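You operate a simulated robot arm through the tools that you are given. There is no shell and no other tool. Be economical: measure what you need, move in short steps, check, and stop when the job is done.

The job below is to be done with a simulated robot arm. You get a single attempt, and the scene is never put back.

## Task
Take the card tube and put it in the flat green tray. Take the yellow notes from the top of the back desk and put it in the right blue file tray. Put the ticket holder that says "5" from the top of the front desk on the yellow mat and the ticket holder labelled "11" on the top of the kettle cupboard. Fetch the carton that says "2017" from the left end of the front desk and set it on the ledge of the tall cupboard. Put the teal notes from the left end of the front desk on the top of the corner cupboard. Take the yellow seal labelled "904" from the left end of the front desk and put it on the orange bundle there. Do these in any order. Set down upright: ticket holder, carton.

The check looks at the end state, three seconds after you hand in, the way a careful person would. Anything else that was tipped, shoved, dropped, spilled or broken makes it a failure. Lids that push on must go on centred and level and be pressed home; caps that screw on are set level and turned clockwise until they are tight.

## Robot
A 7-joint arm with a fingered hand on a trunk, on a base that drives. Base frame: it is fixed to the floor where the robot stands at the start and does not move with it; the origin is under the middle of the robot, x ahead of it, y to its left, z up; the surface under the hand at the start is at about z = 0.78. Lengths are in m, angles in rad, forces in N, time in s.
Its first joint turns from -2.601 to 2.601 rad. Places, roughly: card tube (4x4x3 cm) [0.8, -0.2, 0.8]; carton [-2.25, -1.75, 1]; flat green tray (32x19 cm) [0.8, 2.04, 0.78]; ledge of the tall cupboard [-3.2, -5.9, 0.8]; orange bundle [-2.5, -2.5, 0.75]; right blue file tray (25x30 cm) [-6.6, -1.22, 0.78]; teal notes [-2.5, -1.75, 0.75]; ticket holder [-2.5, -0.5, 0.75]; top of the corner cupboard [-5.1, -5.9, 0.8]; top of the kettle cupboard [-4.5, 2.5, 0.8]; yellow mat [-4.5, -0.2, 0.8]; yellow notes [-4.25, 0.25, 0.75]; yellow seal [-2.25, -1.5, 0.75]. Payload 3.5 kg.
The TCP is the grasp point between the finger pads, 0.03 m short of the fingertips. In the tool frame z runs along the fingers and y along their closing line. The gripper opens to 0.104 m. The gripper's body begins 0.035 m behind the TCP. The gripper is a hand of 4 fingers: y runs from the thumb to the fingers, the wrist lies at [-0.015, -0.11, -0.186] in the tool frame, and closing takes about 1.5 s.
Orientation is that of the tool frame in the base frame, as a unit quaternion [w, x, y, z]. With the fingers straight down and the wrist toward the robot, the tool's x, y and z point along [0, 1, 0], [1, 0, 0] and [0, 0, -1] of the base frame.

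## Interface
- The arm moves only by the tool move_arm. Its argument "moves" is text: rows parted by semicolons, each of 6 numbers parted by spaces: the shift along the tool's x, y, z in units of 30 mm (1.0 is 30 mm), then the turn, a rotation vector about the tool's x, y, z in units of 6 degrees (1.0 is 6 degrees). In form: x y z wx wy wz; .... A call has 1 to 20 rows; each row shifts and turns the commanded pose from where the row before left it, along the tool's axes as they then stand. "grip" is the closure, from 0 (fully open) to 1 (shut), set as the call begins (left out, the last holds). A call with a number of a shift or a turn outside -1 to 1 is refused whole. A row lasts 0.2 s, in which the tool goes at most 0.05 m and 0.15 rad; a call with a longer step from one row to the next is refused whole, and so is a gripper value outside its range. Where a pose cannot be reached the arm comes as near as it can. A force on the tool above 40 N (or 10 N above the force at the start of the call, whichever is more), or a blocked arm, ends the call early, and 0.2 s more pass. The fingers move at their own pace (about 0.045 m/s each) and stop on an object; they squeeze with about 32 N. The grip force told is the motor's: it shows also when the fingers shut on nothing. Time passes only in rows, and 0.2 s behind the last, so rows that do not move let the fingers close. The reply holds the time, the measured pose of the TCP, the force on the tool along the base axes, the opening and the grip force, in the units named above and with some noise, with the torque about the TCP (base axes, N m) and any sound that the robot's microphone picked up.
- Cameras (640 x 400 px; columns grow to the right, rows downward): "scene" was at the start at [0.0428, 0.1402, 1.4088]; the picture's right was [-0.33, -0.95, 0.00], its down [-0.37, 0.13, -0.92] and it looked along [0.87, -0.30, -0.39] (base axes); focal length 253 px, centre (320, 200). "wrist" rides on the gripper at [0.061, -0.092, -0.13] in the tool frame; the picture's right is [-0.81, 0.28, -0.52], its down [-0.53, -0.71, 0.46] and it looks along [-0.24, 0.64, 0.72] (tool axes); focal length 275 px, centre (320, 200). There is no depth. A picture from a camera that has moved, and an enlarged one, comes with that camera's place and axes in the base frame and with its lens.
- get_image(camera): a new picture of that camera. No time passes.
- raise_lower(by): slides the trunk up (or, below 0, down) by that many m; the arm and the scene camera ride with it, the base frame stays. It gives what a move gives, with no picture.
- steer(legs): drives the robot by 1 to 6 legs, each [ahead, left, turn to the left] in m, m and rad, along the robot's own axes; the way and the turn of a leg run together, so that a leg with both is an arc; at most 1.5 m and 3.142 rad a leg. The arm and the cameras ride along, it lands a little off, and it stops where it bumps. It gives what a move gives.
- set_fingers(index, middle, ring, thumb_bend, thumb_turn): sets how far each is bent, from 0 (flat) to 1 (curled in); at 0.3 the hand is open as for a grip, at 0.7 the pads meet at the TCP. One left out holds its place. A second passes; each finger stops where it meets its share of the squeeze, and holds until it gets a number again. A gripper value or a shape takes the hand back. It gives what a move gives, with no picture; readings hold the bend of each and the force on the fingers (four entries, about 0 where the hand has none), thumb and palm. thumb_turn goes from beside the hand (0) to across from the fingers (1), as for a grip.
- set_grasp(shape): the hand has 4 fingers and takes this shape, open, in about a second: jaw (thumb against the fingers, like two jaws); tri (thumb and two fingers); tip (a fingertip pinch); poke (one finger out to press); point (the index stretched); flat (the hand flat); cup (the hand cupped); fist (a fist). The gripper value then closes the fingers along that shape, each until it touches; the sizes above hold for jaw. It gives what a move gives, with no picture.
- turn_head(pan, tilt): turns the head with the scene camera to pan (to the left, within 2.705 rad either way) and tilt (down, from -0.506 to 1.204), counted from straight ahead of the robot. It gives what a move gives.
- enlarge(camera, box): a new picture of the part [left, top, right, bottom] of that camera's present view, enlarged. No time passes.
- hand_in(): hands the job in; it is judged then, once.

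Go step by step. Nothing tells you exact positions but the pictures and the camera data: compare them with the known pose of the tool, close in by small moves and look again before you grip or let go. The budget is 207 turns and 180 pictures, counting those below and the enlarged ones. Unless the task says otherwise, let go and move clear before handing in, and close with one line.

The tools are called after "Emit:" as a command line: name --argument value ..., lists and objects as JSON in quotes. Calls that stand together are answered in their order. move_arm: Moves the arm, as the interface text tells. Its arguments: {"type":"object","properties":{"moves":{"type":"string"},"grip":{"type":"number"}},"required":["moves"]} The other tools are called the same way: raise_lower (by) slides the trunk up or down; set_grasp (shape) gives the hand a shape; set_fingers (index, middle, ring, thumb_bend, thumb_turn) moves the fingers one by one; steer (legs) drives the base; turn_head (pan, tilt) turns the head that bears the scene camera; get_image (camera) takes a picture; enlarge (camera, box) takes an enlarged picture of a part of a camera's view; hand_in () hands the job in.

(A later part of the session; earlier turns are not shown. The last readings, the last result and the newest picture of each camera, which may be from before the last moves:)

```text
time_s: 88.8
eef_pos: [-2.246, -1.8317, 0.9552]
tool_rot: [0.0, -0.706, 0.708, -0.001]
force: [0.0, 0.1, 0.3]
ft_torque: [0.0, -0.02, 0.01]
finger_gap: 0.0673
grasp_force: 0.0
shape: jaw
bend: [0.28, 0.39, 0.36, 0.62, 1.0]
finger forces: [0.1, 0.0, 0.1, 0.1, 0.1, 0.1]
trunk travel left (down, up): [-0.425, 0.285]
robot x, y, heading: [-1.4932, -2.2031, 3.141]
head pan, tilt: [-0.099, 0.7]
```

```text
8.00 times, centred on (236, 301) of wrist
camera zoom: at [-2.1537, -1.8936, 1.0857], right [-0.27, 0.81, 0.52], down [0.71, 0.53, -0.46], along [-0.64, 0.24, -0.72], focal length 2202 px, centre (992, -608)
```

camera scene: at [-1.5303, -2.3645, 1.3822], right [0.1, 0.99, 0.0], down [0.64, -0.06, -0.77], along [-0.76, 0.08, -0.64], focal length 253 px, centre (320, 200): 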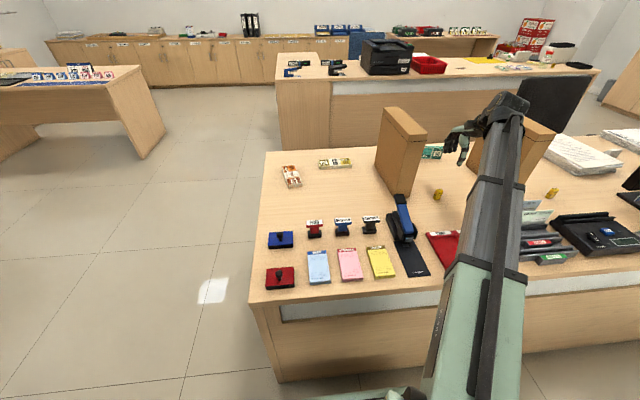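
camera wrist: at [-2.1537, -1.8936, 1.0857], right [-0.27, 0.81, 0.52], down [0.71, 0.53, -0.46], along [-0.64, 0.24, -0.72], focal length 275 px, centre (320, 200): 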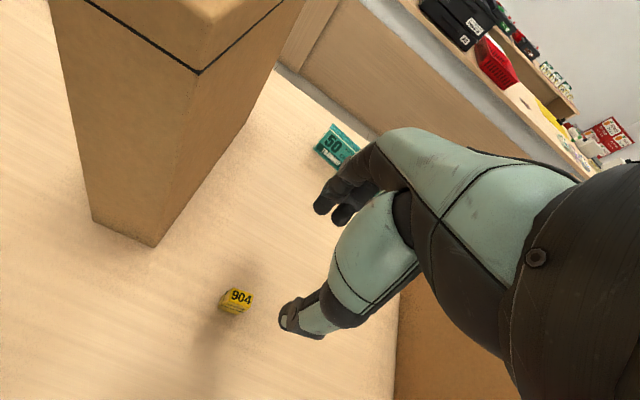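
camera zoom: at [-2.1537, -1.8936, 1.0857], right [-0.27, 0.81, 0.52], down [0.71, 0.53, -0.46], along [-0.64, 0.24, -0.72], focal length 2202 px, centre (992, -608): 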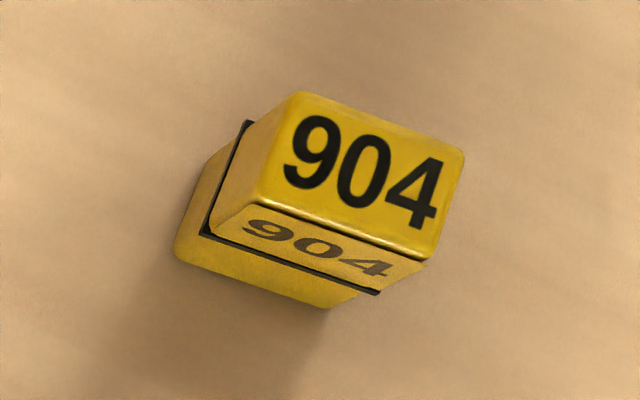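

The seal's thin direction lines up with my closing line. Descend and grip.

Emit:
move_arm --moves "0.1 0 1 0 0 0;0 0 1 0 0 0;0 0 1 0 0 0;0 0 1 0 0 0;0 0 1 0 0 0;0 0 0.55 0 0 0"

Emit:
move_arm --moves "0 0 0 0 0 0;0 0 0 0 0 0;0 0 0 0 0 0;0 0 0 0 0 0;0 0 0 0 0 0;0 0 0 0 0 0;0 0 0 0 0 0;0 0 0 0 0 0" --grip 1

Emit:
get_image --camera "wrist"

```text
time_s: 90.2
eef_pos: [-2.2447, -1.8322, 0.7878]
tool_rot: [-0.001, -0.707, 0.707, 0.0]
force: [-0.4, -0.1, 0.4]
ft_torque: [-0.03, 0.01, 0.02]
finger_gap: 0.0675
grasp_force: 0.0
shape: jaw
bend: [0.28, 0.39, 0.36, 0.62, 1.0]
finger forces: [0.0, 0.0, 0.0, 0.1, 0.0, 0.0]
trunk travel left (down, up): [-0.425, 0.285]
robot x, y, heading: [-1.4899, -2.2002, 3.143]
head pan, tilt: [-0.099, 0.7]
```

```text
time_s: 92.0
eef_pos: [-2.2438, -1.833, 0.7886]
tool_rot: [0.0, 0.708, -0.707, 0.0]
force: [-0.5, 0.8, 0.1]
ft_torque: [-0.03, 0.04, -0.02]
finger_gap: 0.0101
grasp_force: 31.9
shape: jaw
bend: [0.72, 0.64, 0.7, 0.74, 1.0]
finger forces: [18.4, 8.8, 0.1, 0.1, 27.5, 0.1]
trunk travel left (down, up): [-0.425, 0.285]
robot x, y, heading: [-1.4928, -2.1981, 3.144]
head pan, tilt: [-0.099, 0.7]
```

```text
146 pictures are left
camera wrist: at [-2.1533, -1.8952, 0.9185], right [-0.27, 0.81, 0.52], down [0.71, 0.53, -0.46], along [-0.64, 0.24, -0.72], focal length 275 px, centre (320, 200)
```

wrist: 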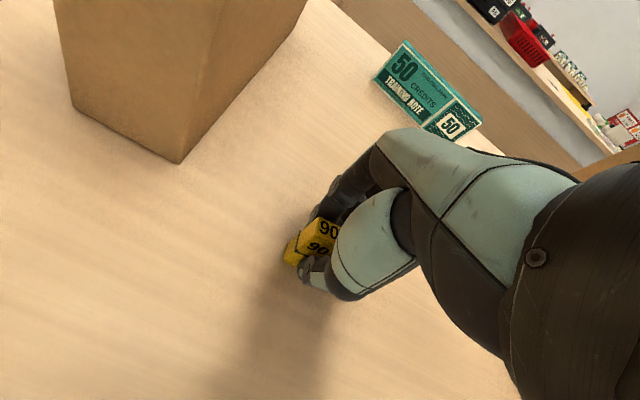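

Seal is held. Lift and carry it toward the orange bundle.

Emit:
move_arm --moves "0 0 -1 0 0 0;0 0 -1 0 0 0;0 0 -1 0 0 0;0 0 -1 0 0 0;0 0 -1 0 0 0;0 0 -1 0 0 0;0 0 -1 0 0 0;0 0 -1 0 0 0;0 0 -1 0 0 0;0 0 -1 0 0 0"

Emit:
move_arm --moves "0.99 0.333 0 0 0 0;0.99 0.333 0 0 0 0;0.99 0.333 0 0 0 0;0.99 0.333 0 0 0 0;0.99 0.333 0 0 0 0;0.99 0.333 0 0 0 0;0.99 0.333 0 0 0 0;0.99 0.333 0 0 0 0;0.99 0.333 0 0 0 0;0.99 0.333 0 0 0 0;0.99 0.333 0 0 0 0;0.99 0.333 0 0 0 0;0.99 0.333 0 0 0 0;0.99 0.333 0 0 0 0;0.99 0.333 0 0 0 0;0.99 0.333 0 0 0 0;0.99 0.333 0 0 0 0;0.99 0.333 0 0 0 0;0.99 0.333 0 0 0 0"

Emit:
move_arm --moves "0 0 1 0 0 0;0 0 1 0 0 0;0 0 1 0 0 0;0 0 1 0 0 0"

Emit:
get_image --camera "wrist"

Emit:
get_image --camera "scene"

```text
time_s: 94.2
eef_pos: [-2.2426, -1.8326, 1.0905]
tool_rot: [0.001, -0.707, 0.707, 0.0]
force: [0.7, 0.7, -0.5]
ft_torque: [0.0, 0.05, -0.04]
finger_gap: 0.0097
grasp_force: 32.1
shape: jaw
bend: [0.72, 0.64, 0.7, 0.75, 1.0]
finger forces: [18.6, 9.8, 0.0, 0.0, 25.3, 0.0]
trunk travel left (down, up): [-0.425, 0.285]
robot x, y, heading: [-1.492, -2.2032, 3.144]
head pan, tilt: [-0.099, 0.7]
```

```text
time_s: 98.2
eef_pos: [-2.4321, -2.401, 1.0906]
tool_rot: [0.0, 0.707, -0.707, 0.0]
force: [-0.6, 0.0, -0.1]
ft_torque: [-0.01, 0.01, 0.01]
finger_gap: 0.0096
grasp_force: 31.8
shape: jaw
bend: [0.72, 0.63, 0.7, 0.75, 1.0]
finger forces: [19.1, 10.4, 0.0, 0.0, 24.8, 0.0]
trunk travel left (down, up): [-0.425, 0.285]
robot x, y, heading: [-1.4913, -2.2022, 3.137]
head pan, tilt: [-0.099, 0.7]
```

```text
time_s: 99.2
eef_pos: [-2.4314, -2.3975, 0.967]
tool_rot: [0.0, -0.707, 0.707, 0.0]
force: [-0.8, -0.1, -0.2]
ft_torque: [0.0, -0.01, -0.01]
finger_gap: 0.0092
grasp_force: 32.0
shape: jaw
bend: [0.72, 0.63, 0.7, 0.75, 1.0]
finger forces: [19.0, 10.4, 0.0, 0.0, 24.6, 0.0]
trunk travel left (down, up): [-0.425, 0.285]
robot x, y, heading: [-1.4925, -2.2058, 3.139]
head pan, tilt: [-0.099, 0.7]
```

```text
145 pictures are left
camera wrist: at [-2.3412, -2.4597, 1.0991], right [-0.27, 0.81, 0.52], down [0.71, 0.53, -0.46], along [-0.64, 0.24, -0.72], focal length 275 px, centre (320, 200)
```

wrist: 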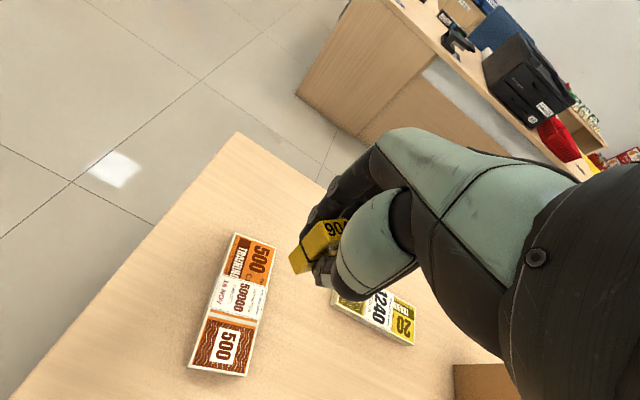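

```text
144 pictures are left
camera scene: at [-1.5304, -2.3646, 1.3821], right [0.1, 0.99, 0.0], down [0.64, -0.06, -0.76], along [-0.76, 0.08, -0.64], focal length 253 px, centre (320, 200)
```

scene: 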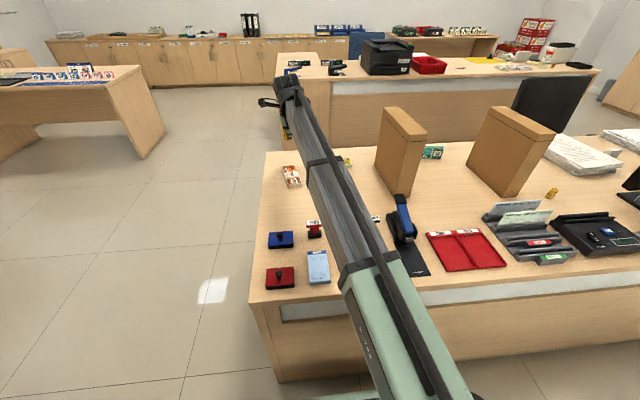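

The hand is over the bundle centre. I'll check how the seal sits in the hand.

Emit:
enlarge --camera "wrist" --box '[270, 190, 366, 300]'

```text
3.64 times, centred on (318, 245) of wrist
camera zoom: at [-2.3412, -2.4597, 1.0991], right [-0.27, 0.81, 0.52], down [0.71, 0.53, -0.46], along [-0.64, 0.24, -0.72], focal length 1001 px, centre (327, 36)
```

zoom: 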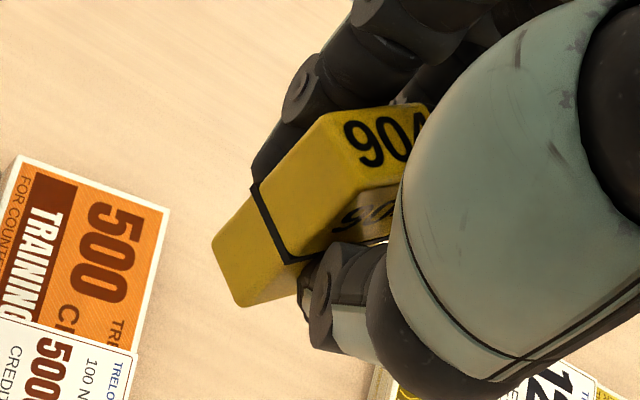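

The seal is nearly upright in the hand. Lower until contact with the bundle top.

Emit:
move_arm --moves "0 0 1 0 0 0;0 0 1 0 0 0;0 0 1 0 0 0;0 0 1 0 0 0;0 0 0.6 0 0 0"

Emit:
get_image --camera "wrist"

```text
time_s: 100.4
eef_pos: [-2.4348, -2.4005, 0.8318]
tool_rot: [0.0, -0.707, 0.707, 0.0]
force: [-0.3, 0.5, 0.8]
ft_torque: [0.0, 0.01, -0.02]
finger_gap: 0.0093
grasp_force: 31.9
shape: jaw
bend: [0.72, 0.63, 0.7, 0.75, 1.0]
finger forces: [18.6, 10.3, 0.0, 0.1, 24.0, 0.1]
trunk travel left (down, up): [-0.425, 0.285]
robot x, y, heading: [-1.4945, -2.203, 3.144]
head pan, tilt: [-0.099, 0.7]
```

```text
142 pictures are left
camera wrist: at [-2.3435, -2.4606, 0.9626], right [-0.27, 0.81, 0.52], down [0.71, 0.53, -0.46], along [-0.64, 0.24, -0.72], focal length 275 px, centre (320, 200)
```

wrist: 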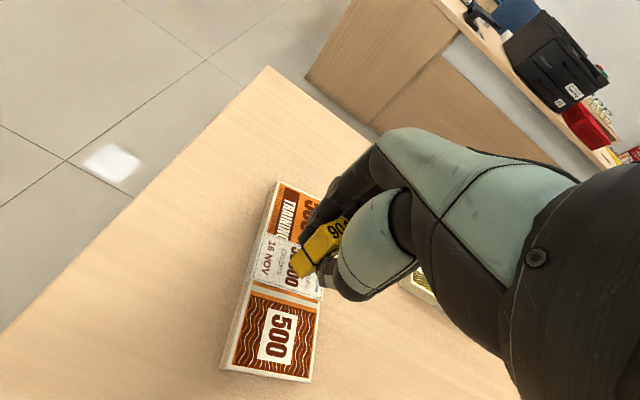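

Emit:
move_arm --moves "0 0 0.2 0 0 0;0 0 0.15 0 0 0;0 0 0 0 0 0"

Emit:
move_arm --moves "0 0 0.12 0 0 0;0 0 0 0 0 0"

Emit:
move_arm --moves "0 0 0.12 0 0 0;0 0 0 0 0 0"

Emit:
get_image --camera "wrist"

```text
time_s: 101.2
eef_pos: [-2.4355, -2.3995, 0.8204]
tool_rot: [0.001, -0.707, 0.707, 0.001]
force: [-0.7, 0.5, -0.1]
ft_torque: [-0.02, 0.0, 0.02]
finger_gap: 0.0089
grasp_force: 32.0
shape: jaw
bend: [0.72, 0.63, 0.7, 0.75, 1.0]
finger forces: [17.9, 10.1, 0.0, 0.0, 23.6, 0.0]
trunk travel left (down, up): [-0.425, 0.285]
robot x, y, heading: [-1.4916, -2.2014, 3.142]
head pan, tilt: [-0.099, 0.7]
```

```text
time_s: 101.8
eef_pos: [-2.435, -2.3975, 0.8166]
tool_rot: [0.0, -0.707, 0.707, 0.0]
force: [-0.6, 0.2, -0.2]
ft_torque: [0.0, -0.02, 0.04]
finger_gap: 0.0087
grasp_force: 31.9
shape: jaw
bend: [0.72, 0.63, 0.7, 0.75, 1.0]
finger forces: [17.9, 10.0, 0.0, 0.0, 23.6, 0.0]
trunk travel left (down, up): [-0.425, 0.285]
robot x, y, heading: [-1.4911, -2.2044, 3.143]
head pan, tilt: [-0.099, 0.7]
```

```text
time_s: 102.4
eef_pos: [-2.4349, -2.3984, 0.8151]
tool_rot: [0.0, 0.707, -0.707, -0.001]
force: [-0.4, -0.5, 0.0]
ft_torque: [0.0, 0.01, -0.01]
finger_gap: 0.0088
grasp_force: 32.0
shape: jaw
bend: [0.72, 0.63, 0.7, 0.75, 1.0]
finger forces: [17.7, 10.1, 0.0, 0.0, 23.5, 0.0]
trunk travel left (down, up): [-0.425, 0.285]
robot x, y, heading: [-1.49, -2.204, 3.142]
head pan, tilt: [-0.099, 0.7]
```

```text
141 pictures are left
camera wrist: at [-2.3435, -2.4602, 0.9444], right [-0.27, 0.81, 0.52], down [0.71, 0.53, -0.46], along [-0.64, 0.24, -0.72], focal length 275 px, centre (320, 200)
```

wrist: 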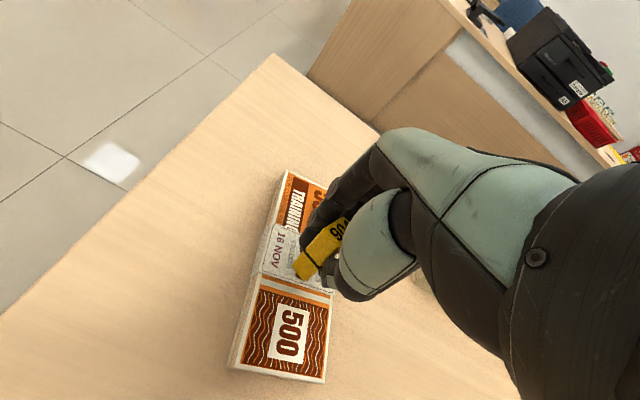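

Emit:
move_arm --moves "0 0 0.12 0 0 0;0 0 0 0 0 0"

Emit:
move_arm --moves "0 0 0.1 0 0 0;0 0 0 0 0 0"

Emit:
enlarge --camera "wrist" --box '[230, 180, 358, 300]'

```text
time_s: 103.0
eef_pos: [-2.4351, -2.3989, 0.8096]
tool_rot: [0.0, -0.707, 0.707, 0.0]
force: [-0.1, -0.2, -0.7]
ft_torque: [0.01, 0.01, 0.01]
finger_gap: 0.009
grasp_force: 32.1
shape: jaw
bend: [0.72, 0.63, 0.7, 0.75, 1.0]
finger forces: [17.7, 10.1, 0.0, 0.0, 23.6, 0.1]
trunk travel left (down, up): [-0.425, 0.285]
robot x, y, heading: [-1.4889, -2.2019, 3.144]
head pan, tilt: [-0.099, 0.7]
```

```text
time_s: 103.6
eef_pos: [-2.4344, -2.3993, 0.8073]
tool_rot: [-0.001, 0.708, -0.707, 0.0]
force: [-0.3, 0.9, 0.7]
ft_torque: [0.01, 0.03, -0.02]
finger_gap: 0.0089
grasp_force: 32.0
shape: jaw
bend: [0.72, 0.63, 0.7, 0.75, 1.0]
finger forces: [17.7, 10.1, 0.1, 0.0, 23.6, 0.0]
trunk travel left (down, up): [-0.425, 0.285]
robot x, y, heading: [-1.4939, -2.204, 3.144]
head pan, tilt: [-0.099, 0.7]
```

```text
3.33 times, centred on (294, 240) of wrist
camera zoom: at [-2.3434, -2.4605, 0.9375], right [-0.27, 0.81, 0.52], down [0.71, 0.53, -0.46], along [-0.64, 0.24, -0.72], focal length 918 px, centre (407, 67)
```

zoom: 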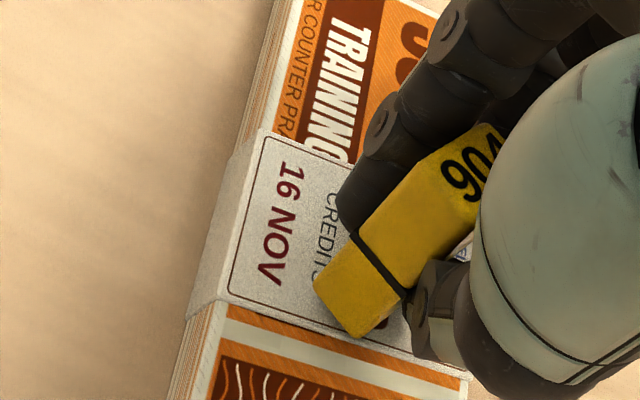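

Emit:
move_arm --moves "0 0 0.1 0 0 0;0 0 0 0 0 0"

Emit:
move_arm --moves "0 0 0.07 0 0 0;0 0 0 0 0 0"

Emit:
enlarge --camera "wrist" --box '[230, 180, 358, 300]'

```text
time_s: 104.2
eef_pos: [-2.4349, -2.3987, 0.8033]
tool_rot: [-0.001, -0.707, 0.707, 0.0]
force: [0.4, 1.2, 6.3]
ft_torque: [-0.01, 0.04, -0.01]
finger_gap: 0.0093
grasp_force: 31.9
shape: jaw
bend: [0.72, 0.63, 0.7, 0.75, 1.0]
finger forces: [17.3, 10.0, 0.0, 0.1, 24.4, 0.0]
trunk travel left (down, up): [-0.425, 0.285]
robot x, y, heading: [-1.4918, -2.1997, 3.144]
head pan, tilt: [-0.099, 0.7]
```

```text
time_s: 104.8
eef_pos: [-2.4336, -2.3988, 0.8033]
tool_rot: [0.001, 0.707, -0.707, 0.0]
force: [1.2, 0.2, 12.8]
ft_torque: [0.05, 0.09, -0.05]
finger_gap: 0.0091
grasp_force: 31.4
shape: jaw
bend: [0.72, 0.63, 0.7, 0.75, 1.0]
finger forces: [17.5, 11.2, 0.1, 0.0, 25.7, 0.0]
trunk travel left (down, up): [-0.425, 0.285]
robot x, y, heading: [-1.4923, -2.202, 3.143]
head pan, tilt: [-0.099, 0.7]
```

```text
3.33 times, centred on (294, 240) of wrist
camera zoom: at [-2.3426, -2.4602, 0.934], right [-0.27, 0.81, 0.52], down [0.71, 0.53, -0.46], along [-0.65, 0.24, -0.72], focal length 918 px, centre (407, 67)
```

zoom: 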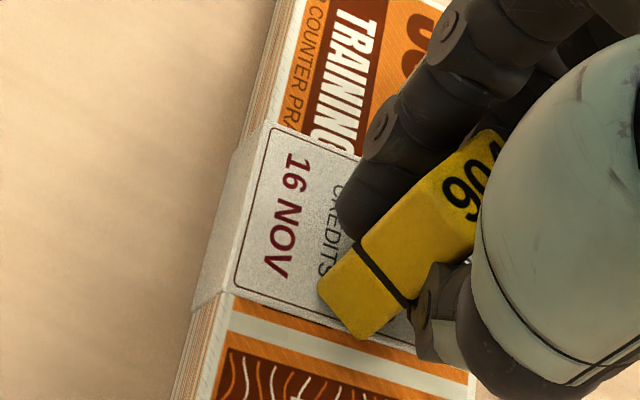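

Contact is felt. Relax slightly, open and lift.

Emit:
move_arm --moves "0 0 -0.06 0 0 0;0 0 0 0 0 0"

Emit:
move_arm --moves "0 0 0 0 0 0;0 0 0 0 0 0;0 0 0 0 0 0;0 0 0 0 0 0;0 0 0 0 0 0;0 0 0 0 0 0;0 0 0 0 0 0" --grip 0.35

Emit:
move_arm --moves "0 0 -0.5 0 0 0;0 0 -1 0 0 0;0 0 -1 0 0 0;0 0 -1 0 0 0;0 0 -1 0 0 0;0 0 -1 0 0 0"

Emit:
get_image --camera "wrist"

```text
time_s: 105.4
eef_pos: [-2.4348, -2.3986, 0.8039]
tool_rot: [-0.001, -0.707, 0.707, 0.001]
force: [0.8, 1.6, 7.2]
ft_torque: [0.06, 0.08, -0.03]
finger_gap: 0.0093
grasp_force: 32.7
shape: jaw
bend: [0.72, 0.63, 0.7, 0.75, 1.0]
finger forces: [17.8, 11.2, 0.0, 0.1, 24.7, 0.0]
trunk travel left (down, up): [-0.425, 0.285]
robot x, y, heading: [-1.4918, -2.201, 3.145]
head pan, tilt: [-0.099, 0.7]
```

```text
time_s: 107.0
eef_pos: [-2.4349, -2.3985, 0.8033]
tool_rot: [-0.001, 0.707, -0.707, 0.0]
force: [0.1, 0.3, 0.3]
ft_torque: [-0.03, -0.01, -0.01]
finger_gap: 0.0671
grasp_force: 0.2
shape: jaw
bend: [0.28, 0.39, 0.36, 0.62, 1.0]
finger forces: [0.1, 0.0, 0.0, 0.1, 0.0, 0.0]
trunk travel left (down, up): [-0.425, 0.285]
robot x, y, heading: [-1.4895, -2.2041, 3.146]
head pan, tilt: [-0.099, 0.7]
```

```text
time_s: 108.4
eef_pos: [-2.4346, -2.4006, 0.9695]
tool_rot: [0.0, -0.707, 0.707, 0.0]
force: [-0.4, 0.5, 0.2]
ft_torque: [-0.01, 0.0, -0.01]
finger_gap: 0.0674
grasp_force: 0.1
shape: jaw
bend: [0.28, 0.39, 0.36, 0.62, 1.0]
finger forces: [0.1, 0.1, 0.0, 0.1, 0.0, 0.0]
trunk travel left (down, up): [-0.425, 0.285]
robot x, y, heading: [-1.4941, -2.2044, 3.138]
head pan, tilt: [-0.099, 0.7]
```

```text
138 pictures are left
camera wrist: at [-2.3435, -2.461, 1.1], right [-0.28, 0.81, 0.52], down [0.71, 0.53, -0.46], along [-0.64, 0.24, -0.72], focal length 275 px, centre (320, 200)
```

wrist: 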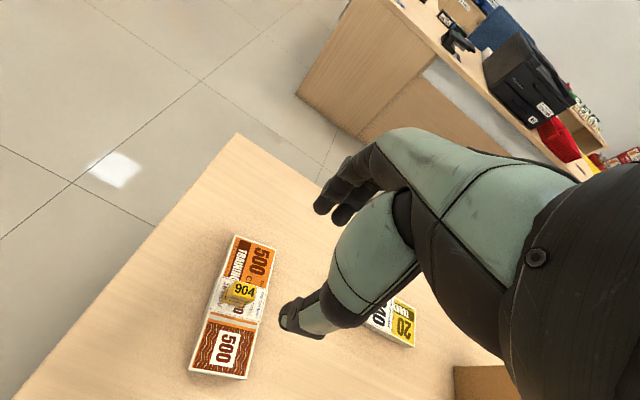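

Seal 904 stands on the orange bundle. Now retract and drive around the left end to the back side of the front desk.

Emit:
move_arm --moves "0 0 -1 0 0 0;0 0 -1 0 0 0;0 0 -1 0 0 0;0 0 -1 0 0 0;0 -1 0 0 0 0;0 -1 0 0 0 0;0 -1 0 0 0 0;0 -1 0 0 0 0;0 -1 0 0 0 0;0 -1 0 0 0 0;0 -1 0 0 0 0;0 -1 0 0 0 0;0 -1 0 0 0 0;0 -1 0 0 0 0" --grip 0

Emit:
steer --legs '[[0, 1.15, 0], [1.5, 0, 0], [0.3, 0, 0], [0, 0, 2.2]]'

Emit:
turn_head --pan 1.2 --tilt 0.5

Emit:
get_image --camera "scene"

```text
time_s: 111.4
eef_pos: [-2.1333, -2.3974, 1.0889]
tool_rot: [0.0, 0.707, -0.707, 0.0]
force: [0.0, -0.5, 0.3]
ft_torque: [0.02, 0.0, 0.0]
finger_gap: 0.1039
grasp_force: 0.1
shape: jaw
bend: [0.3, 0.3, 0.3, 0.3, 0.98]
finger forces: [0.1, 0.1, 0.1, 0.0, 0.0, 0.0]
trunk travel left (down, up): [-0.425, 0.285]
robot x, y, heading: [-1.4909, -2.2049, 3.144]
head pan, tilt: [-0.099, 0.7]
```

```text
time_s: 131.2
eef_pos: [-2.7813, -3.7268, 1.0893]
tool_rot: [0.0, 0.955, 0.295, 0.0]
force: [-0.2, 0.0, 0.4]
ft_torque: [0.02, -0.03, 0.04]
finger_gap: 0.1036
grasp_force: 0.0
shape: jaw
bend: [0.3, 0.3, 0.3, 0.3, 0.98]
finger forces: [0.0, 0.1, 0.0, 0.0, 0.1, 0.0]
trunk travel left (down, up): [-0.425, 0.285]
robot x, y, heading: [-3.3067, -3.3076, -0.97]
head pan, tilt: [-0.099, 0.7]
```

```text
time_s: 132.6
eef_pos: [-2.7822, -3.7266, 1.0889]
tool_rot: [0.0, 0.955, 0.296, 0.001]
force: [-1.2, 0.0, -0.2]
ft_torque: [-0.04, -0.01, 0.0]
finger_gap: 0.1038
grasp_force: 0.1
shape: jaw
bend: [0.3, 0.3, 0.3, 0.3, 0.98]
finger forces: [0.0, 0.0, 0.0, 0.1, 0.0, 0.0]
trunk travel left (down, up): [-0.425, 0.285]
robot x, y, heading: [-3.3062, -3.3063, -0.973]
head pan, tilt: [1.201, 0.499]
```

```text
137 pictures are left
camera scene: at [-3.1016, -3.1531, 1.3998], right [0.23, -0.97, 0.0], down [-0.47, -0.11, -0.88], along [0.86, 0.2, -0.48], focal length 253 px, centre (320, 200)
```

scene: 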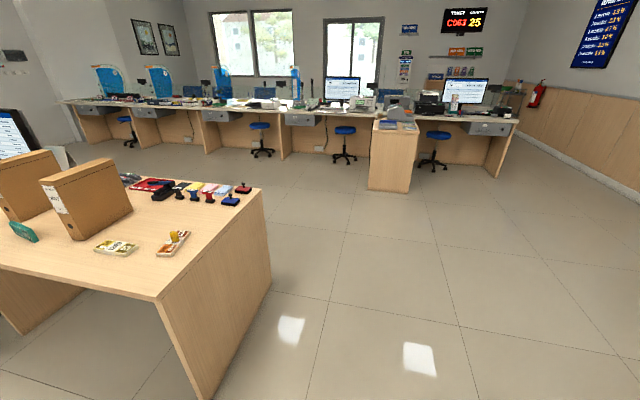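

Finish turning to face the desk and look toward the left along its back side.

Emit:
steer --legs '[[0, 0, 0.97], [0, 0.7, 0]]'

Emit:
turn_head --pan 0.9 --tilt 0.5

Emit:
get_image --camera "scene"

```text
time_s: 138.9
eef_pos: [-2.6785, -2.403, 1.0875]
tool_rot: [0.0, 0.7, 0.714, 0.0]
force: [0.5, -0.2, -0.6]
ft_torque: [-0.03, 0.04, 0.04]
finger_gap: 0.1036
grasp_force: 0.1
shape: jaw
bend: [0.3, 0.3, 0.3, 0.3, 0.98]
finger forces: [0.0, 0.0, 0.0, 0.0, 0.0, 0.0]
trunk travel left (down, up): [-0.425, 0.285]
robot x, y, heading: [-3.314, -2.6149, 0.022]
head pan, tilt: [1.201, 0.499]
```

```text
time_s: 139.7
eef_pos: [-2.6797, -2.4042, 1.0883]
tool_rot: [-0.001, 0.7, 0.714, 0.0]
force: [0.6, -0.2, -0.1]
ft_torque: [0.01, -0.03, 0.02]
finger_gap: 0.1037
grasp_force: 0.0
shape: jaw
bend: [0.3, 0.3, 0.3, 0.3, 0.98]
finger forces: [0.0, 0.0, 0.0, 0.0, 0.0, 0.0]
trunk travel left (down, up): [-0.425, 0.285]
robot x, y, heading: [-3.3162, -2.6136, 0.019]
head pan, tilt: [0.901, 0.499]
```

```text
136 pictures are left
camera scene: at [-3.3111, -2.3716, 1.3998], right [0.8, -0.6, 0.0], down [-0.29, -0.38, -0.88], along [0.53, 0.7, -0.48], focal length 253 px, centre (320, 200)
```

scene: 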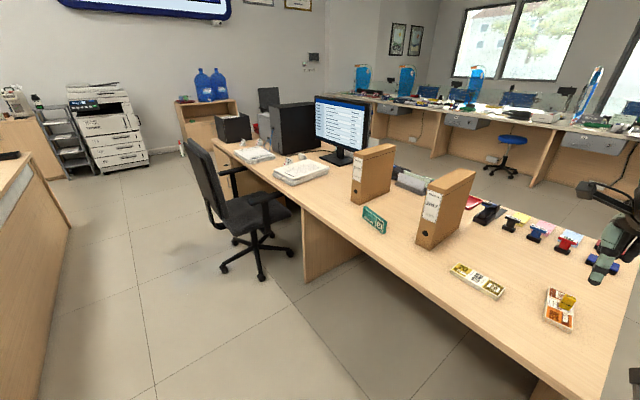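

Emit:
enlarge --camera "scene" --box '[340, 135, 500, 260]'

Emit:
enlarge --camera "scene" --box '[200, 90, 360, 190]'

```text
3.20 times, centred on (420, 198) of scene
camera zoom: at [-3.3111, -2.3716, 1.3998], right [0.8, -0.6, 0.0], down [-0.29, -0.38, -0.88], along [0.53, 0.7, -0.48], focal length 810 px, centre (0, 208)
```

zoom: 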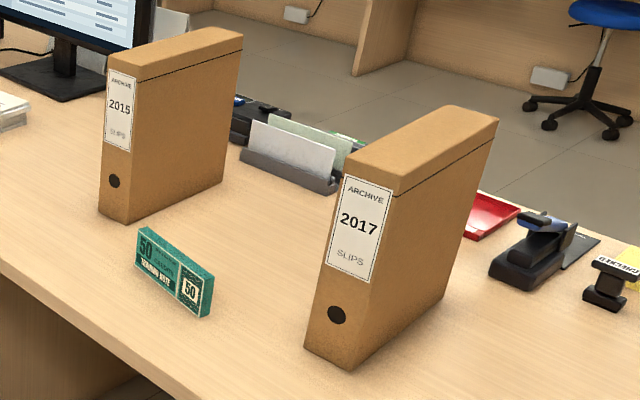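

```text
4.00 times, centred on (280, 140) of scene
camera zoom: at [-3.3111, -2.3716, 1.3998], right [0.8, -0.6, 0.0], down [-0.29, -0.38, -0.88], along [0.53, 0.7, -0.48], focal length 1013 px, centre (480, 440)
```

zoom: 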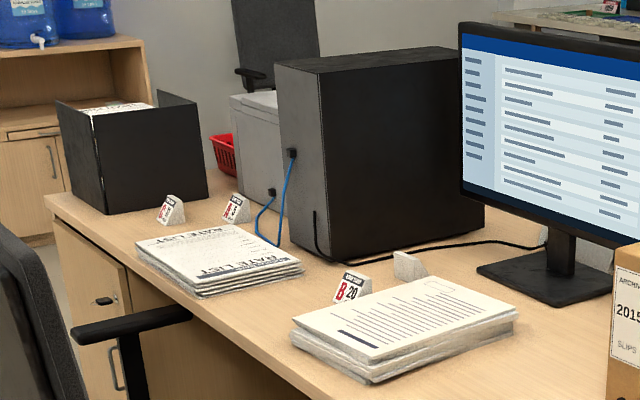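

Carton "2017" is the nearer one, centred near (-2.39, -1.98), about 6 cm thick along y; the teal notes stand on edge beside it. I move up to the desk and turn the hand 90° to straddle the carton.

Emit:
move_arm --moves "0 0 -1 0 0 0;0 0 -1 0 0 0;0 0 -1 0 0 0;0 0 0 0 0 -1;0 0 0 0 0 -1;0 0 0 0 0 -1;0 0 0 0 0 -1;0 0 0 0 0 -1;0 0 0 0 0 -1;0 0 0 0 0 -1;0 0 0 0 0 -1;0 0 0 0 0 -1;0 0 0 0 0 -1;0 0 0 0 0 -1;0 0 0 0 0 -1;0 0 0 0 0 -1;0 0 0 0 0 -1;0 0 0 0 0 -1"

Emit:
steer --legs '[[0.15, 0.4, -0.02]]'

Emit:
turn_head --pan 0.35 --tilt 0.6

Emit:
get_image --camera "scene"

Emit:
get_image --camera "wrist"

```text
time_s: 143.6
eef_pos: [-2.6782, -2.4036, 1.1786]
tool_rot: [-0.001, -0.001, 1.0, 0.001]
force: [29.8, -6.7, 18.6]
ft_torque: [-0.9, 5.25, 3.47]
finger_gap: 0.1038
grasp_force: 0.0
shape: jaw
bend: [0.3, 0.3, 0.3, 0.3, 0.98]
finger forces: [0.0, 0.0, 0.1, 0.0, 0.1, 0.1]
trunk travel left (down, up): [-0.425, 0.285]
robot x, y, heading: [-3.3173, -2.6129, 0.022]
head pan, tilt: [0.901, 0.499]
stopped in row 18: the force on the tool passed its limit at 86 N (the readings are from after the stop); the commanded pose is now the measured one
```

```text
time_s: 146.2
eef_pos: [-2.5264, -2.0222, 1.1779]
tool_rot: [-0.001, 0.013, 1.0, 0.001]
force: [26.0, 4.4, 18.1]
ft_torque: [-2.26, 4.95, 2.4]
finger_gap: 0.1038
grasp_force: 0.0
shape: jaw
bend: [0.3, 0.3, 0.3, 0.3, 0.98]
finger forces: [0.1, 0.0, 0.0, 0.1, 0.0, 0.1]
trunk travel left (down, up): [-0.425, 0.285]
robot x, y, heading: [-3.1723, -2.2162, -0.008]
head pan, tilt: [0.901, 0.499]
```

```text
time_s: 147.2
eef_pos: [-2.5261, -2.0229, 1.1785]
tool_rot: [0.0, 0.013, 1.0, 0.001]
force: [23.3, 4.2, 17.7]
ft_torque: [-2.42, 4.47, 1.97]
finger_gap: 0.1036
grasp_force: 0.1
shape: jaw
bend: [0.3, 0.3, 0.3, 0.3, 0.98]
finger forces: [0.0, 0.0, 0.0, 0.0, 0.0, 0.0]
trunk travel left (down, up): [-0.425, 0.285]
robot x, y, heading: [-3.1667, -2.2136, -0.009]
head pan, tilt: [0.351, 0.6]
```

```text
133 pictures are left
camera scene: at [-3.1315, -2.0152, 1.3908], right [0.34, -0.94, 0.0], down [-0.53, -0.19, -0.83], along [0.78, 0.28, -0.56], focal length 253 px, centre (320, 200)
```

scene: 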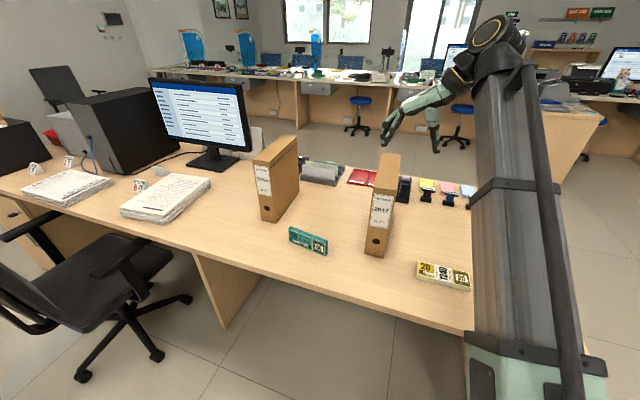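

```text
132 pictures are left
camera wrist: at [-2.5897, -2.1135, 1.3086], right [0.82, 0.25, 0.52], down [0.51, -0.73, -0.46], along [0.26, 0.64, -0.72], focal length 275 px, centre (320, 200)
```

wrist: 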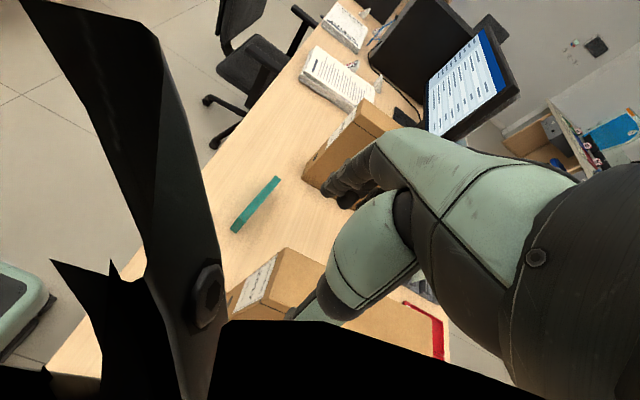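

The hand touches its own forearm at that yaw, so I rotate it back and will approach the carton from the desk's left end instead, where my normal closing line matches its thickness.

Emit:
move_arm --moves "0 0 0 0 0 1;0 0 0 0 0 1;0 0 0 0 0 1;0 0 0 0 0 1;0 0 0 0 0 1;0 0 0 0 0 1;0 0 0 0 0 1;0 0 0 0 0 1;0 0 0 0 0 1;0 0 0 0 0 1;0 0 0 0 0 1;0 0 0 0 0 1;0 0 0 0 0 1;0 0 0 0 0 1;0 0 0 0 0 0.9"

Emit:
steer --legs '[[-0.15, -1.05, 0], [0, 0, 1.575]]'

Emit:
turn_head --pan 2.0 --tilt 0.4

Emit:
get_image --camera "scene"

Emit:
turn_head --pan -2.6 --tilt 0.4

Emit:
get_image --camera "scene"

```text
time_s: 147.4
eef_pos: [-2.5273, -2.0218, 1.1769]
tool_rot: [-0.001, 0.017, 1.0, 0.0]
force: [0.2, 0.3, 0.7]
ft_torque: [-0.03, 0.04, 0.03]
finger_gap: 0.1039
grasp_force: 0.0
shape: jaw
bend: [0.3, 0.3, 0.3, 0.3, 0.98]
finger forces: [0.0, 0.0, 0.0, 0.0, 0.0, 0.0]
trunk travel left (down, up): [-0.425, 0.285]
robot x, y, heading: [-3.1725, -2.2167, -0.005]
head pan, tilt: [0.351, 0.6]
stopped in row 1: the force on the tool passed its limit at 58 N (the readings are from after the stop); the commanded pose is now the measured one
```

```text
time_s: 156.7
eef_pos: [-3.5325, -2.6166, 1.1773]
tool_rot: [-0.001, -0.698, 0.716, 0.0]
force: [-0.1, 0.2, -0.4]
ft_torque: [0.01, -0.02, 0.02]
finger_gap: 0.1036
grasp_force: 0.1
shape: jaw
bend: [0.3, 0.3, 0.3, 0.3, 0.98]
finger forces: [0.0, 0.1, 0.1, 0.0, 0.1, 0.0]
trunk travel left (down, up): [-0.425, 0.285]
robot x, y, heading: [-3.3364, -3.2561, 1.574]
head pan, tilt: [0.351, 0.6]
```

```text
time_s: 158.4
eef_pos: [-3.5319, -2.6147, 1.1795]
tool_rot: [0.0, -0.697, 0.717, 0.0]
force: [-0.1, -1.3, 0.8]
ft_torque: [-0.04, -0.05, 0.02]
finger_gap: 0.1041
grasp_force: 0.0
shape: jaw
bend: [0.3, 0.3, 0.3, 0.3, 0.98]
finger forces: [0.0, 0.1, 0.0, 0.1, 0.0, 0.1]
trunk travel left (down, up): [-0.425, 0.285]
robot x, y, heading: [-3.3374, -3.2534, 1.573]
head pan, tilt: [2.0, 0.4]
```

```text
131 pictures are left
camera scene: at [-3.5884, -3.3427, 1.409], right [-0.42, 0.91, 0.0], down [0.35, 0.16, -0.92], along [-0.84, -0.39, -0.39], focal length 253 px, centre (320, 200)
```

scene: 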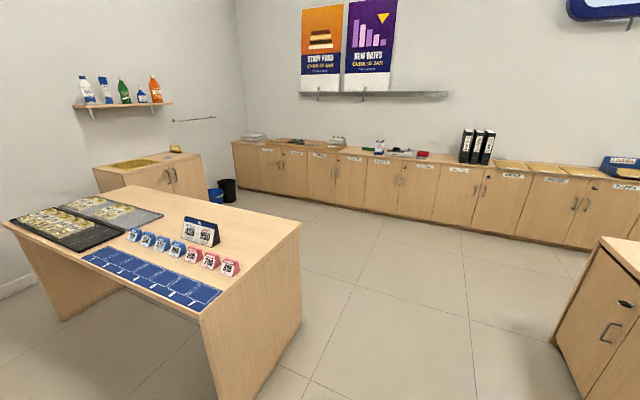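

```text
time_s: 162.1
eef_pos: [-3.5324, -2.6162, 1.1778]
tool_rot: [0.0, -0.698, 0.717, 0.0]
force: [0.1, 0.2, -0.1]
ft_torque: [0.01, -0.02, 0.0]
finger_gap: 0.1038
grasp_force: 0.0
shape: jaw
bend: [0.3, 0.3, 0.3, 0.3, 0.98]
finger forces: [0.1, 0.1, 0.0, 0.0, 0.0, 0.0]
trunk travel left (down, up): [-0.425, 0.285]
robot x, y, heading: [-3.3352, -3.2601, 1.572]
head pan, tilt: [-2.601, 0.4]
```

```text
130 pictures are left
camera scene: at [-3.4563, -3.3832, 1.409], right [-0.86, -0.52, 0.0], down [-0.2, 0.33, -0.92], along [0.48, -0.79, -0.39], focal length 253 px, centre (320, 200)
```

scene: 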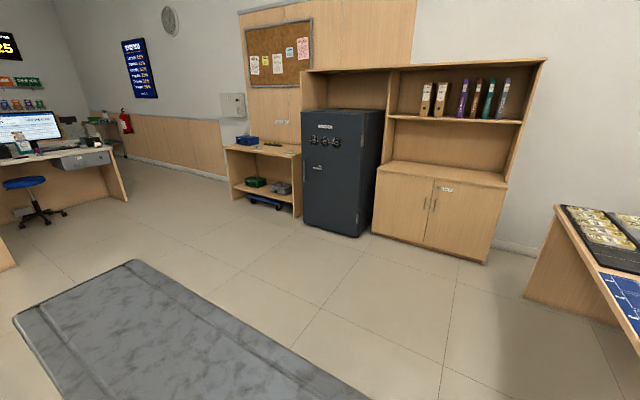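

The tall cupboard's ledge is under an open shelf. I'll zoom in to see how deep the ledge sticks out.

Emit:
enlarge --camera "scene" --box '[360, 40, 560, 280]'

```text
1.67 times, centred on (460, 160) of scene
camera zoom: at [-3.4563, -3.3832, 1.409], right [-0.86, -0.52, 0.0], down [-0.2, 0.33, -0.92], along [0.48, -0.79, -0.39], focal length 422 px, centre (87, 267)
```

zoom: 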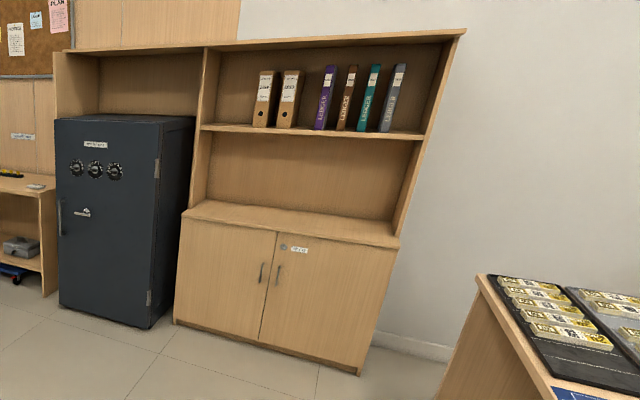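

The ledge sticks out in front of the upper shelf unit, so the carton can stand there with its thin side along y. Now restore the hand yaw.

Emit:
move_arm --moves "0 0 0 0 0 0.5;0 0 0 0 0 1;0 0 0 0 0 1;0 0 0 0 0 1;0 0 0 0 0 1;0 0 0 0 0 1;0 0 0 0 0 1;0 0 0 0 0 1;0 0 0 0 0 1;0 0 0 0 0 1;0 0 0 0 0 1;0 0 0 0 0 1;0 0 0 0 0 1;0 0 0 0 0 1;0 0 0 0 0 1"

```text
time_s: 165.3
eef_pos: [-3.5324, -2.615, 1.1789]
tool_rot: [-0.001, -0.012, 1.0, -0.001]
force: [-0.6, 0.0, 0.2]
ft_torque: [0.04, -0.01, 0.02]
finger_gap: 0.1036
grasp_force: 0.1
shape: jaw
bend: [0.3, 0.3, 0.3, 0.3, 0.98]
finger forces: [0.0, 0.0, 0.0, 0.0, 0.0, 0.0]
trunk travel left (down, up): [-0.425, 0.285]
robot x, y, heading: [-3.3342, -3.2583, 1.575]
head pan, tilt: [-2.601, 0.4]
```

Emit:
steer --legs '[[0, -0.93, 0], [0.3, 0, 0]]'

Emit:
move_arm --moves "0.95 0 0 0 0 0.2;0.95 0 0 0 0 0;0.95 0 0 0 0 0;0.95 0 0 0 0 0;0.95 0 0 0 0 0;0.95 0 0 0 0 0;0 0 0 0 0 0"

Emit:
turn_head --pan 0.0 --tilt 0.6

Emit:
get_image --camera "scene"

Emit:
get_image --camera "wrist"

```text
time_s: 171.9
eef_pos: [-2.5749, -2.3096, 1.1782]
tool_rot: [0.0, -0.009, 1.0, 0.0]
force: [-0.7, -0.4, 0.1]
ft_torque: [-0.01, -0.02, -0.01]
finger_gap: 0.1039
grasp_force: 0.1
shape: jaw
bend: [0.3, 0.3, 0.3, 0.3, 0.98]
finger forces: [0.0, 0.0, 0.0, 0.1, 0.0, 0.1]
trunk travel left (down, up): [-0.425, 0.285]
robot x, y, heading: [-2.3837, -2.9533, 1.566]
head pan, tilt: [-2.601, 0.4]
```

```text
time_s: 173.5
eef_pos: [-2.7447, -2.3084, 1.1759]
tool_rot: [0.0, 0.002, 1.0, 0.0]
force: [-0.3, -0.3, -0.7]
ft_torque: [-0.03, -0.01, -0.05]
finger_gap: 0.1038
grasp_force: 0.0
shape: jaw
bend: [0.3, 0.3, 0.3, 0.3, 0.98]
finger forces: [0.0, 0.0, 0.1, 0.0, 0.0, 0.1]
trunk travel left (down, up): [-0.425, 0.285]
robot x, y, heading: [-2.3834, -2.955, 1.562]
head pan, tilt: [-2.601, 0.4]
```

```text
time_s: 175.9
eef_pos: [-2.7456, -2.3091, 1.176]
tool_rot: [0.001, 0.002, 1.0, -0.001]
force: [0.7, -0.6, 0.4]
ft_torque: [0.0, -0.02, -0.01]
finger_gap: 0.1037
grasp_force: 0.0
shape: jaw
bend: [0.3, 0.3, 0.3, 0.3, 0.98]
finger forces: [0.0, 0.0, 0.1, 0.0, 0.0, 0.0]
trunk travel left (down, up): [-0.425, 0.285]
robot x, y, heading: [-2.3841, -2.9542, 1.565]
head pan, tilt: [0.0, 0.6]
```

```text
128 pictures are left
camera scene: at [-2.5515, -2.9099, 1.3907], right [1.0, -0.01, 0.0], down [0.0, -0.56, -0.83], along [0.0, 0.83, -0.56], focal length 253 px, centre (320, 200)
```

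scene: 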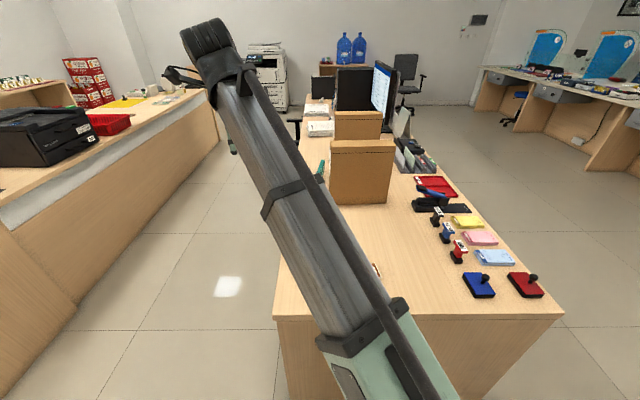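

```text
127 pictures are left
camera wrist: at [-2.8072, -2.4007, 1.3073], right [0.81, 0.27, 0.52], down [0.53, -0.72, -0.45], along [0.25, 0.64, -0.73], focal length 275 px, centre (320, 200)
```

wrist: 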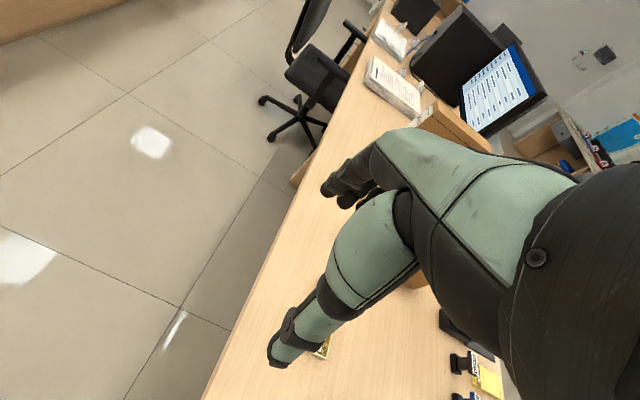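

I shifted the wrong way; tool x points to -x here. Drive 5 cm closer and bring the hand to above the carton.

Emit:
steer --legs '[[0.05, 0, 0.005]]'

Emit:
move_arm --moves "-1 0 0 0 0 0;-1 0 0 0 0 0;-1 0 0 0 0 0;-1 0 0 0 0 0;-1 0 0 0 0 0;-1 0 0 0 0 0;-1 0 0 0 0 0;-1 0 0 0 0 0;-1 0.5 0 0 0 0;-1 0.5 0 0 0 0;-1 0.5 0 0 0 0;-1 0.5 0 0 0 0;0 1 0 0 0 0;0 1 0 0 0 0;0 0 0 0 0 0"

Emit:
get_image --camera "scene"

Emit:
get_image --camera "wrist"

```text
time_s: 176.8
eef_pos: [-2.7484, -2.2615, 1.177]
tool_rot: [0.0, 0.0, 1.0, -0.001]
force: [0.9, 0.8, 0.0]
ft_torque: [0.02, -0.02, 0.01]
finger_gap: 0.1038
grasp_force: 0.0
shape: jaw
bend: [0.3, 0.3, 0.3, 0.3, 0.98]
finger forces: [0.0, 0.0, 0.0, 0.1, 0.1, 0.0]
trunk travel left (down, up): [-0.425, 0.285]
robot x, y, heading: [-2.3847, -2.9066, 1.571]
head pan, tilt: [0.0, 0.6]
```

```text
time_s: 180.0
eef_pos: [-2.3891, -2.1403, 1.1753]
tool_rot: [0.0, 0.0, 1.0, 0.0]
force: [-0.2, -0.5, 0.4]
ft_torque: [-0.02, 0.0, 0.02]
finger_gap: 0.1035
grasp_force: 0.1
shape: jaw
bend: [0.3, 0.3, 0.3, 0.3, 0.98]
finger forces: [0.0, 0.1, 0.1, 0.1, 0.1, 0.1]
trunk travel left (down, up): [-0.425, 0.285]
robot x, y, heading: [-2.3809, -2.904, 1.571]
head pan, tilt: [0.0, 0.6]
```

```text
126 pictures are left
camera scene: at [-2.5516, -2.8614, 1.3907], right [1.0, 0.0, 0.0], down [0.0, -0.57, -0.82], along [0.0, 0.82, -0.57], focal length 253 px, centre (320, 200)
```

scene: 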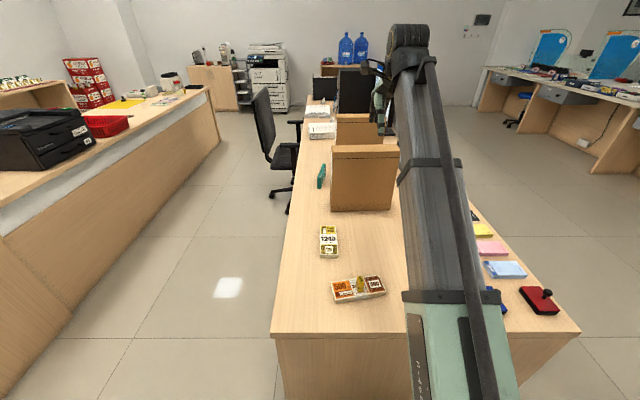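

```text
125 pictures are left
camera wrist: at [-2.4494, -2.2329, 1.3064], right [0.81, 0.28, 0.52], down [0.53, -0.71, -0.45], along [0.24, 0.64, -0.73], focal length 275 px, centre (320, 200)
```

wrist: 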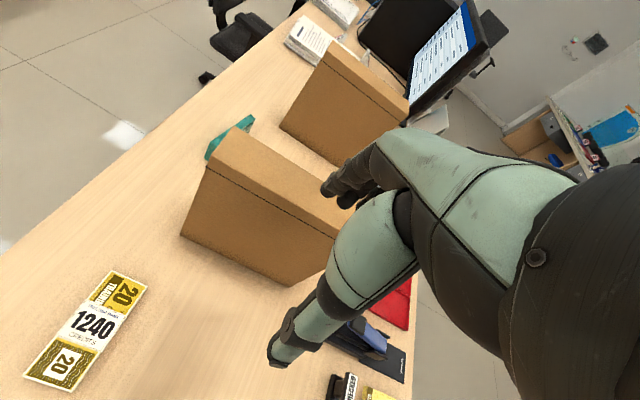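

Carton spans y −2.02…−1.946. Move over its centre line and check.

Emit:
move_arm --moves "0 1 0 0 0 0;0 1 0 0 0 0;0 1 0 0 0 0;0 1 0 0 0 0;0 1 0 0 0 0;-0.1 0.24 0 0 0 0;0 0 1 0 0 0;0 0 1 0 0 0;0 0 1 0 0 0"

Emit:
get_image --camera "wrist"

Emit:
get_image --camera "scene"

```text
time_s: 182.0
eef_pos: [-2.3859, -1.984, 1.0852]
tool_rot: [0.0, 0.0, 1.0, -0.001]
force: [0.0, -0.2, -0.5]
ft_torque: [-0.01, -0.02, 0.02]
finger_gap: 0.1036
grasp_force: 0.1
shape: jaw
bend: [0.3, 0.3, 0.3, 0.3, 0.98]
finger forces: [0.0, 0.0, 0.0, 0.0, 0.0, 0.1]
trunk travel left (down, up): [-0.425, 0.285]
robot x, y, heading: [-2.3811, -2.9048, 1.567]
head pan, tilt: [0.0, 0.6]
```

```text
124 pictures are left
camera wrist: at [-2.4481, -2.0768, 1.2169], right [0.81, 0.28, 0.52], down [0.53, -0.71, -0.45], along [0.24, 0.64, -0.73], focal length 275 px, centre (320, 200)
```

wrist: 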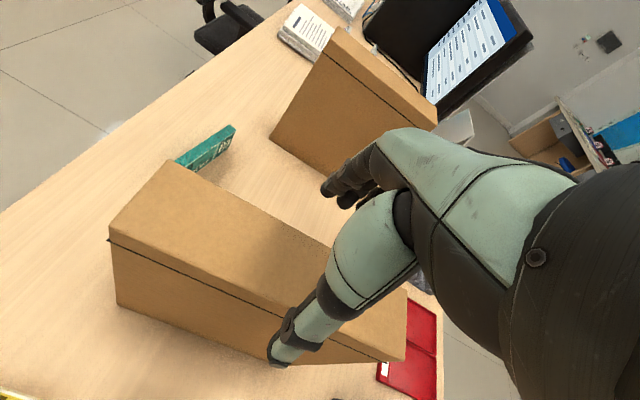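

```text
123 pictures are left
camera scene: at [-2.5516, -2.8616, 1.3908], right [1.0, 0.0, 0.0], down [0.0, -0.56, -0.83], along [0.0, 0.83, -0.56], focal length 253 px, centre (320, 200)
```

scene: 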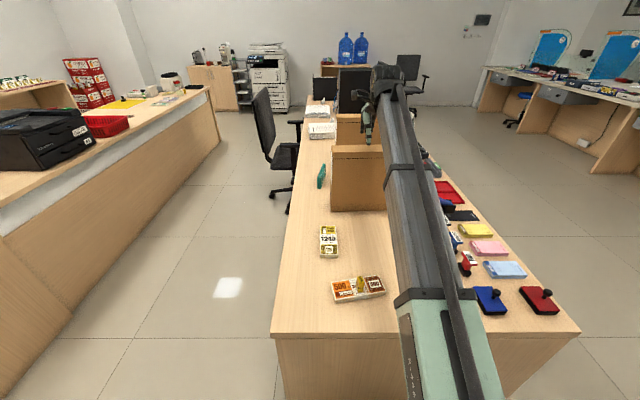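

Emit:
move_arm --moves "0 0.25 0.6 0 0 0;0 0 1 0 0 0;0 0 1 0 0 0;0 0 0.9 0 0 0"

Emit:
get_image --camera "wrist"

```text
time_s: 183.0
eef_pos: [-2.3846, -1.9782, 0.9872]
tool_rot: [-0.001, 0.0, 1.0, 0.003]
force: [-1.1, 5.4, 21.3]
ft_torque: [0.16, 0.16, -0.03]
finger_gap: 0.104
grasp_force: 0.1
shape: jaw
bend: [0.28, 0.3, 0.3, 0.3, 0.98]
finger forces: [13.4, 0.0, 0.0, 0.0, 5.7, 0.1]
trunk travel left (down, up): [-0.425, 0.285]
robot x, y, heading: [-2.3825, -2.9054, 1.572]
head pan, tilt: [0.0, 0.6]
```

```text
122 pictures are left
camera wrist: at [-2.4456, -2.071, 1.1168], right [0.81, 0.27, 0.52], down [0.53, -0.71, -0.46], along [0.24, 0.65, -0.72], focal length 275 px, centre (320, 200)
```

wrist: 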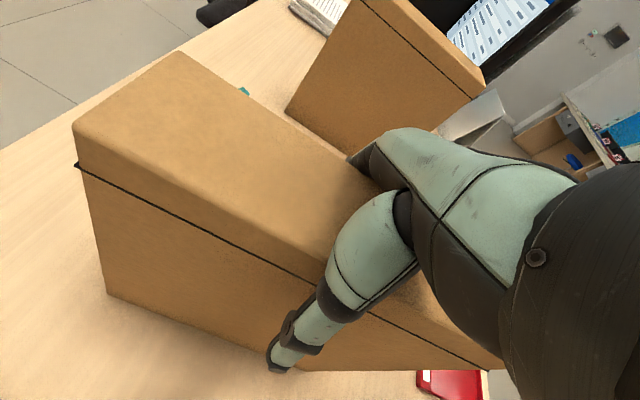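

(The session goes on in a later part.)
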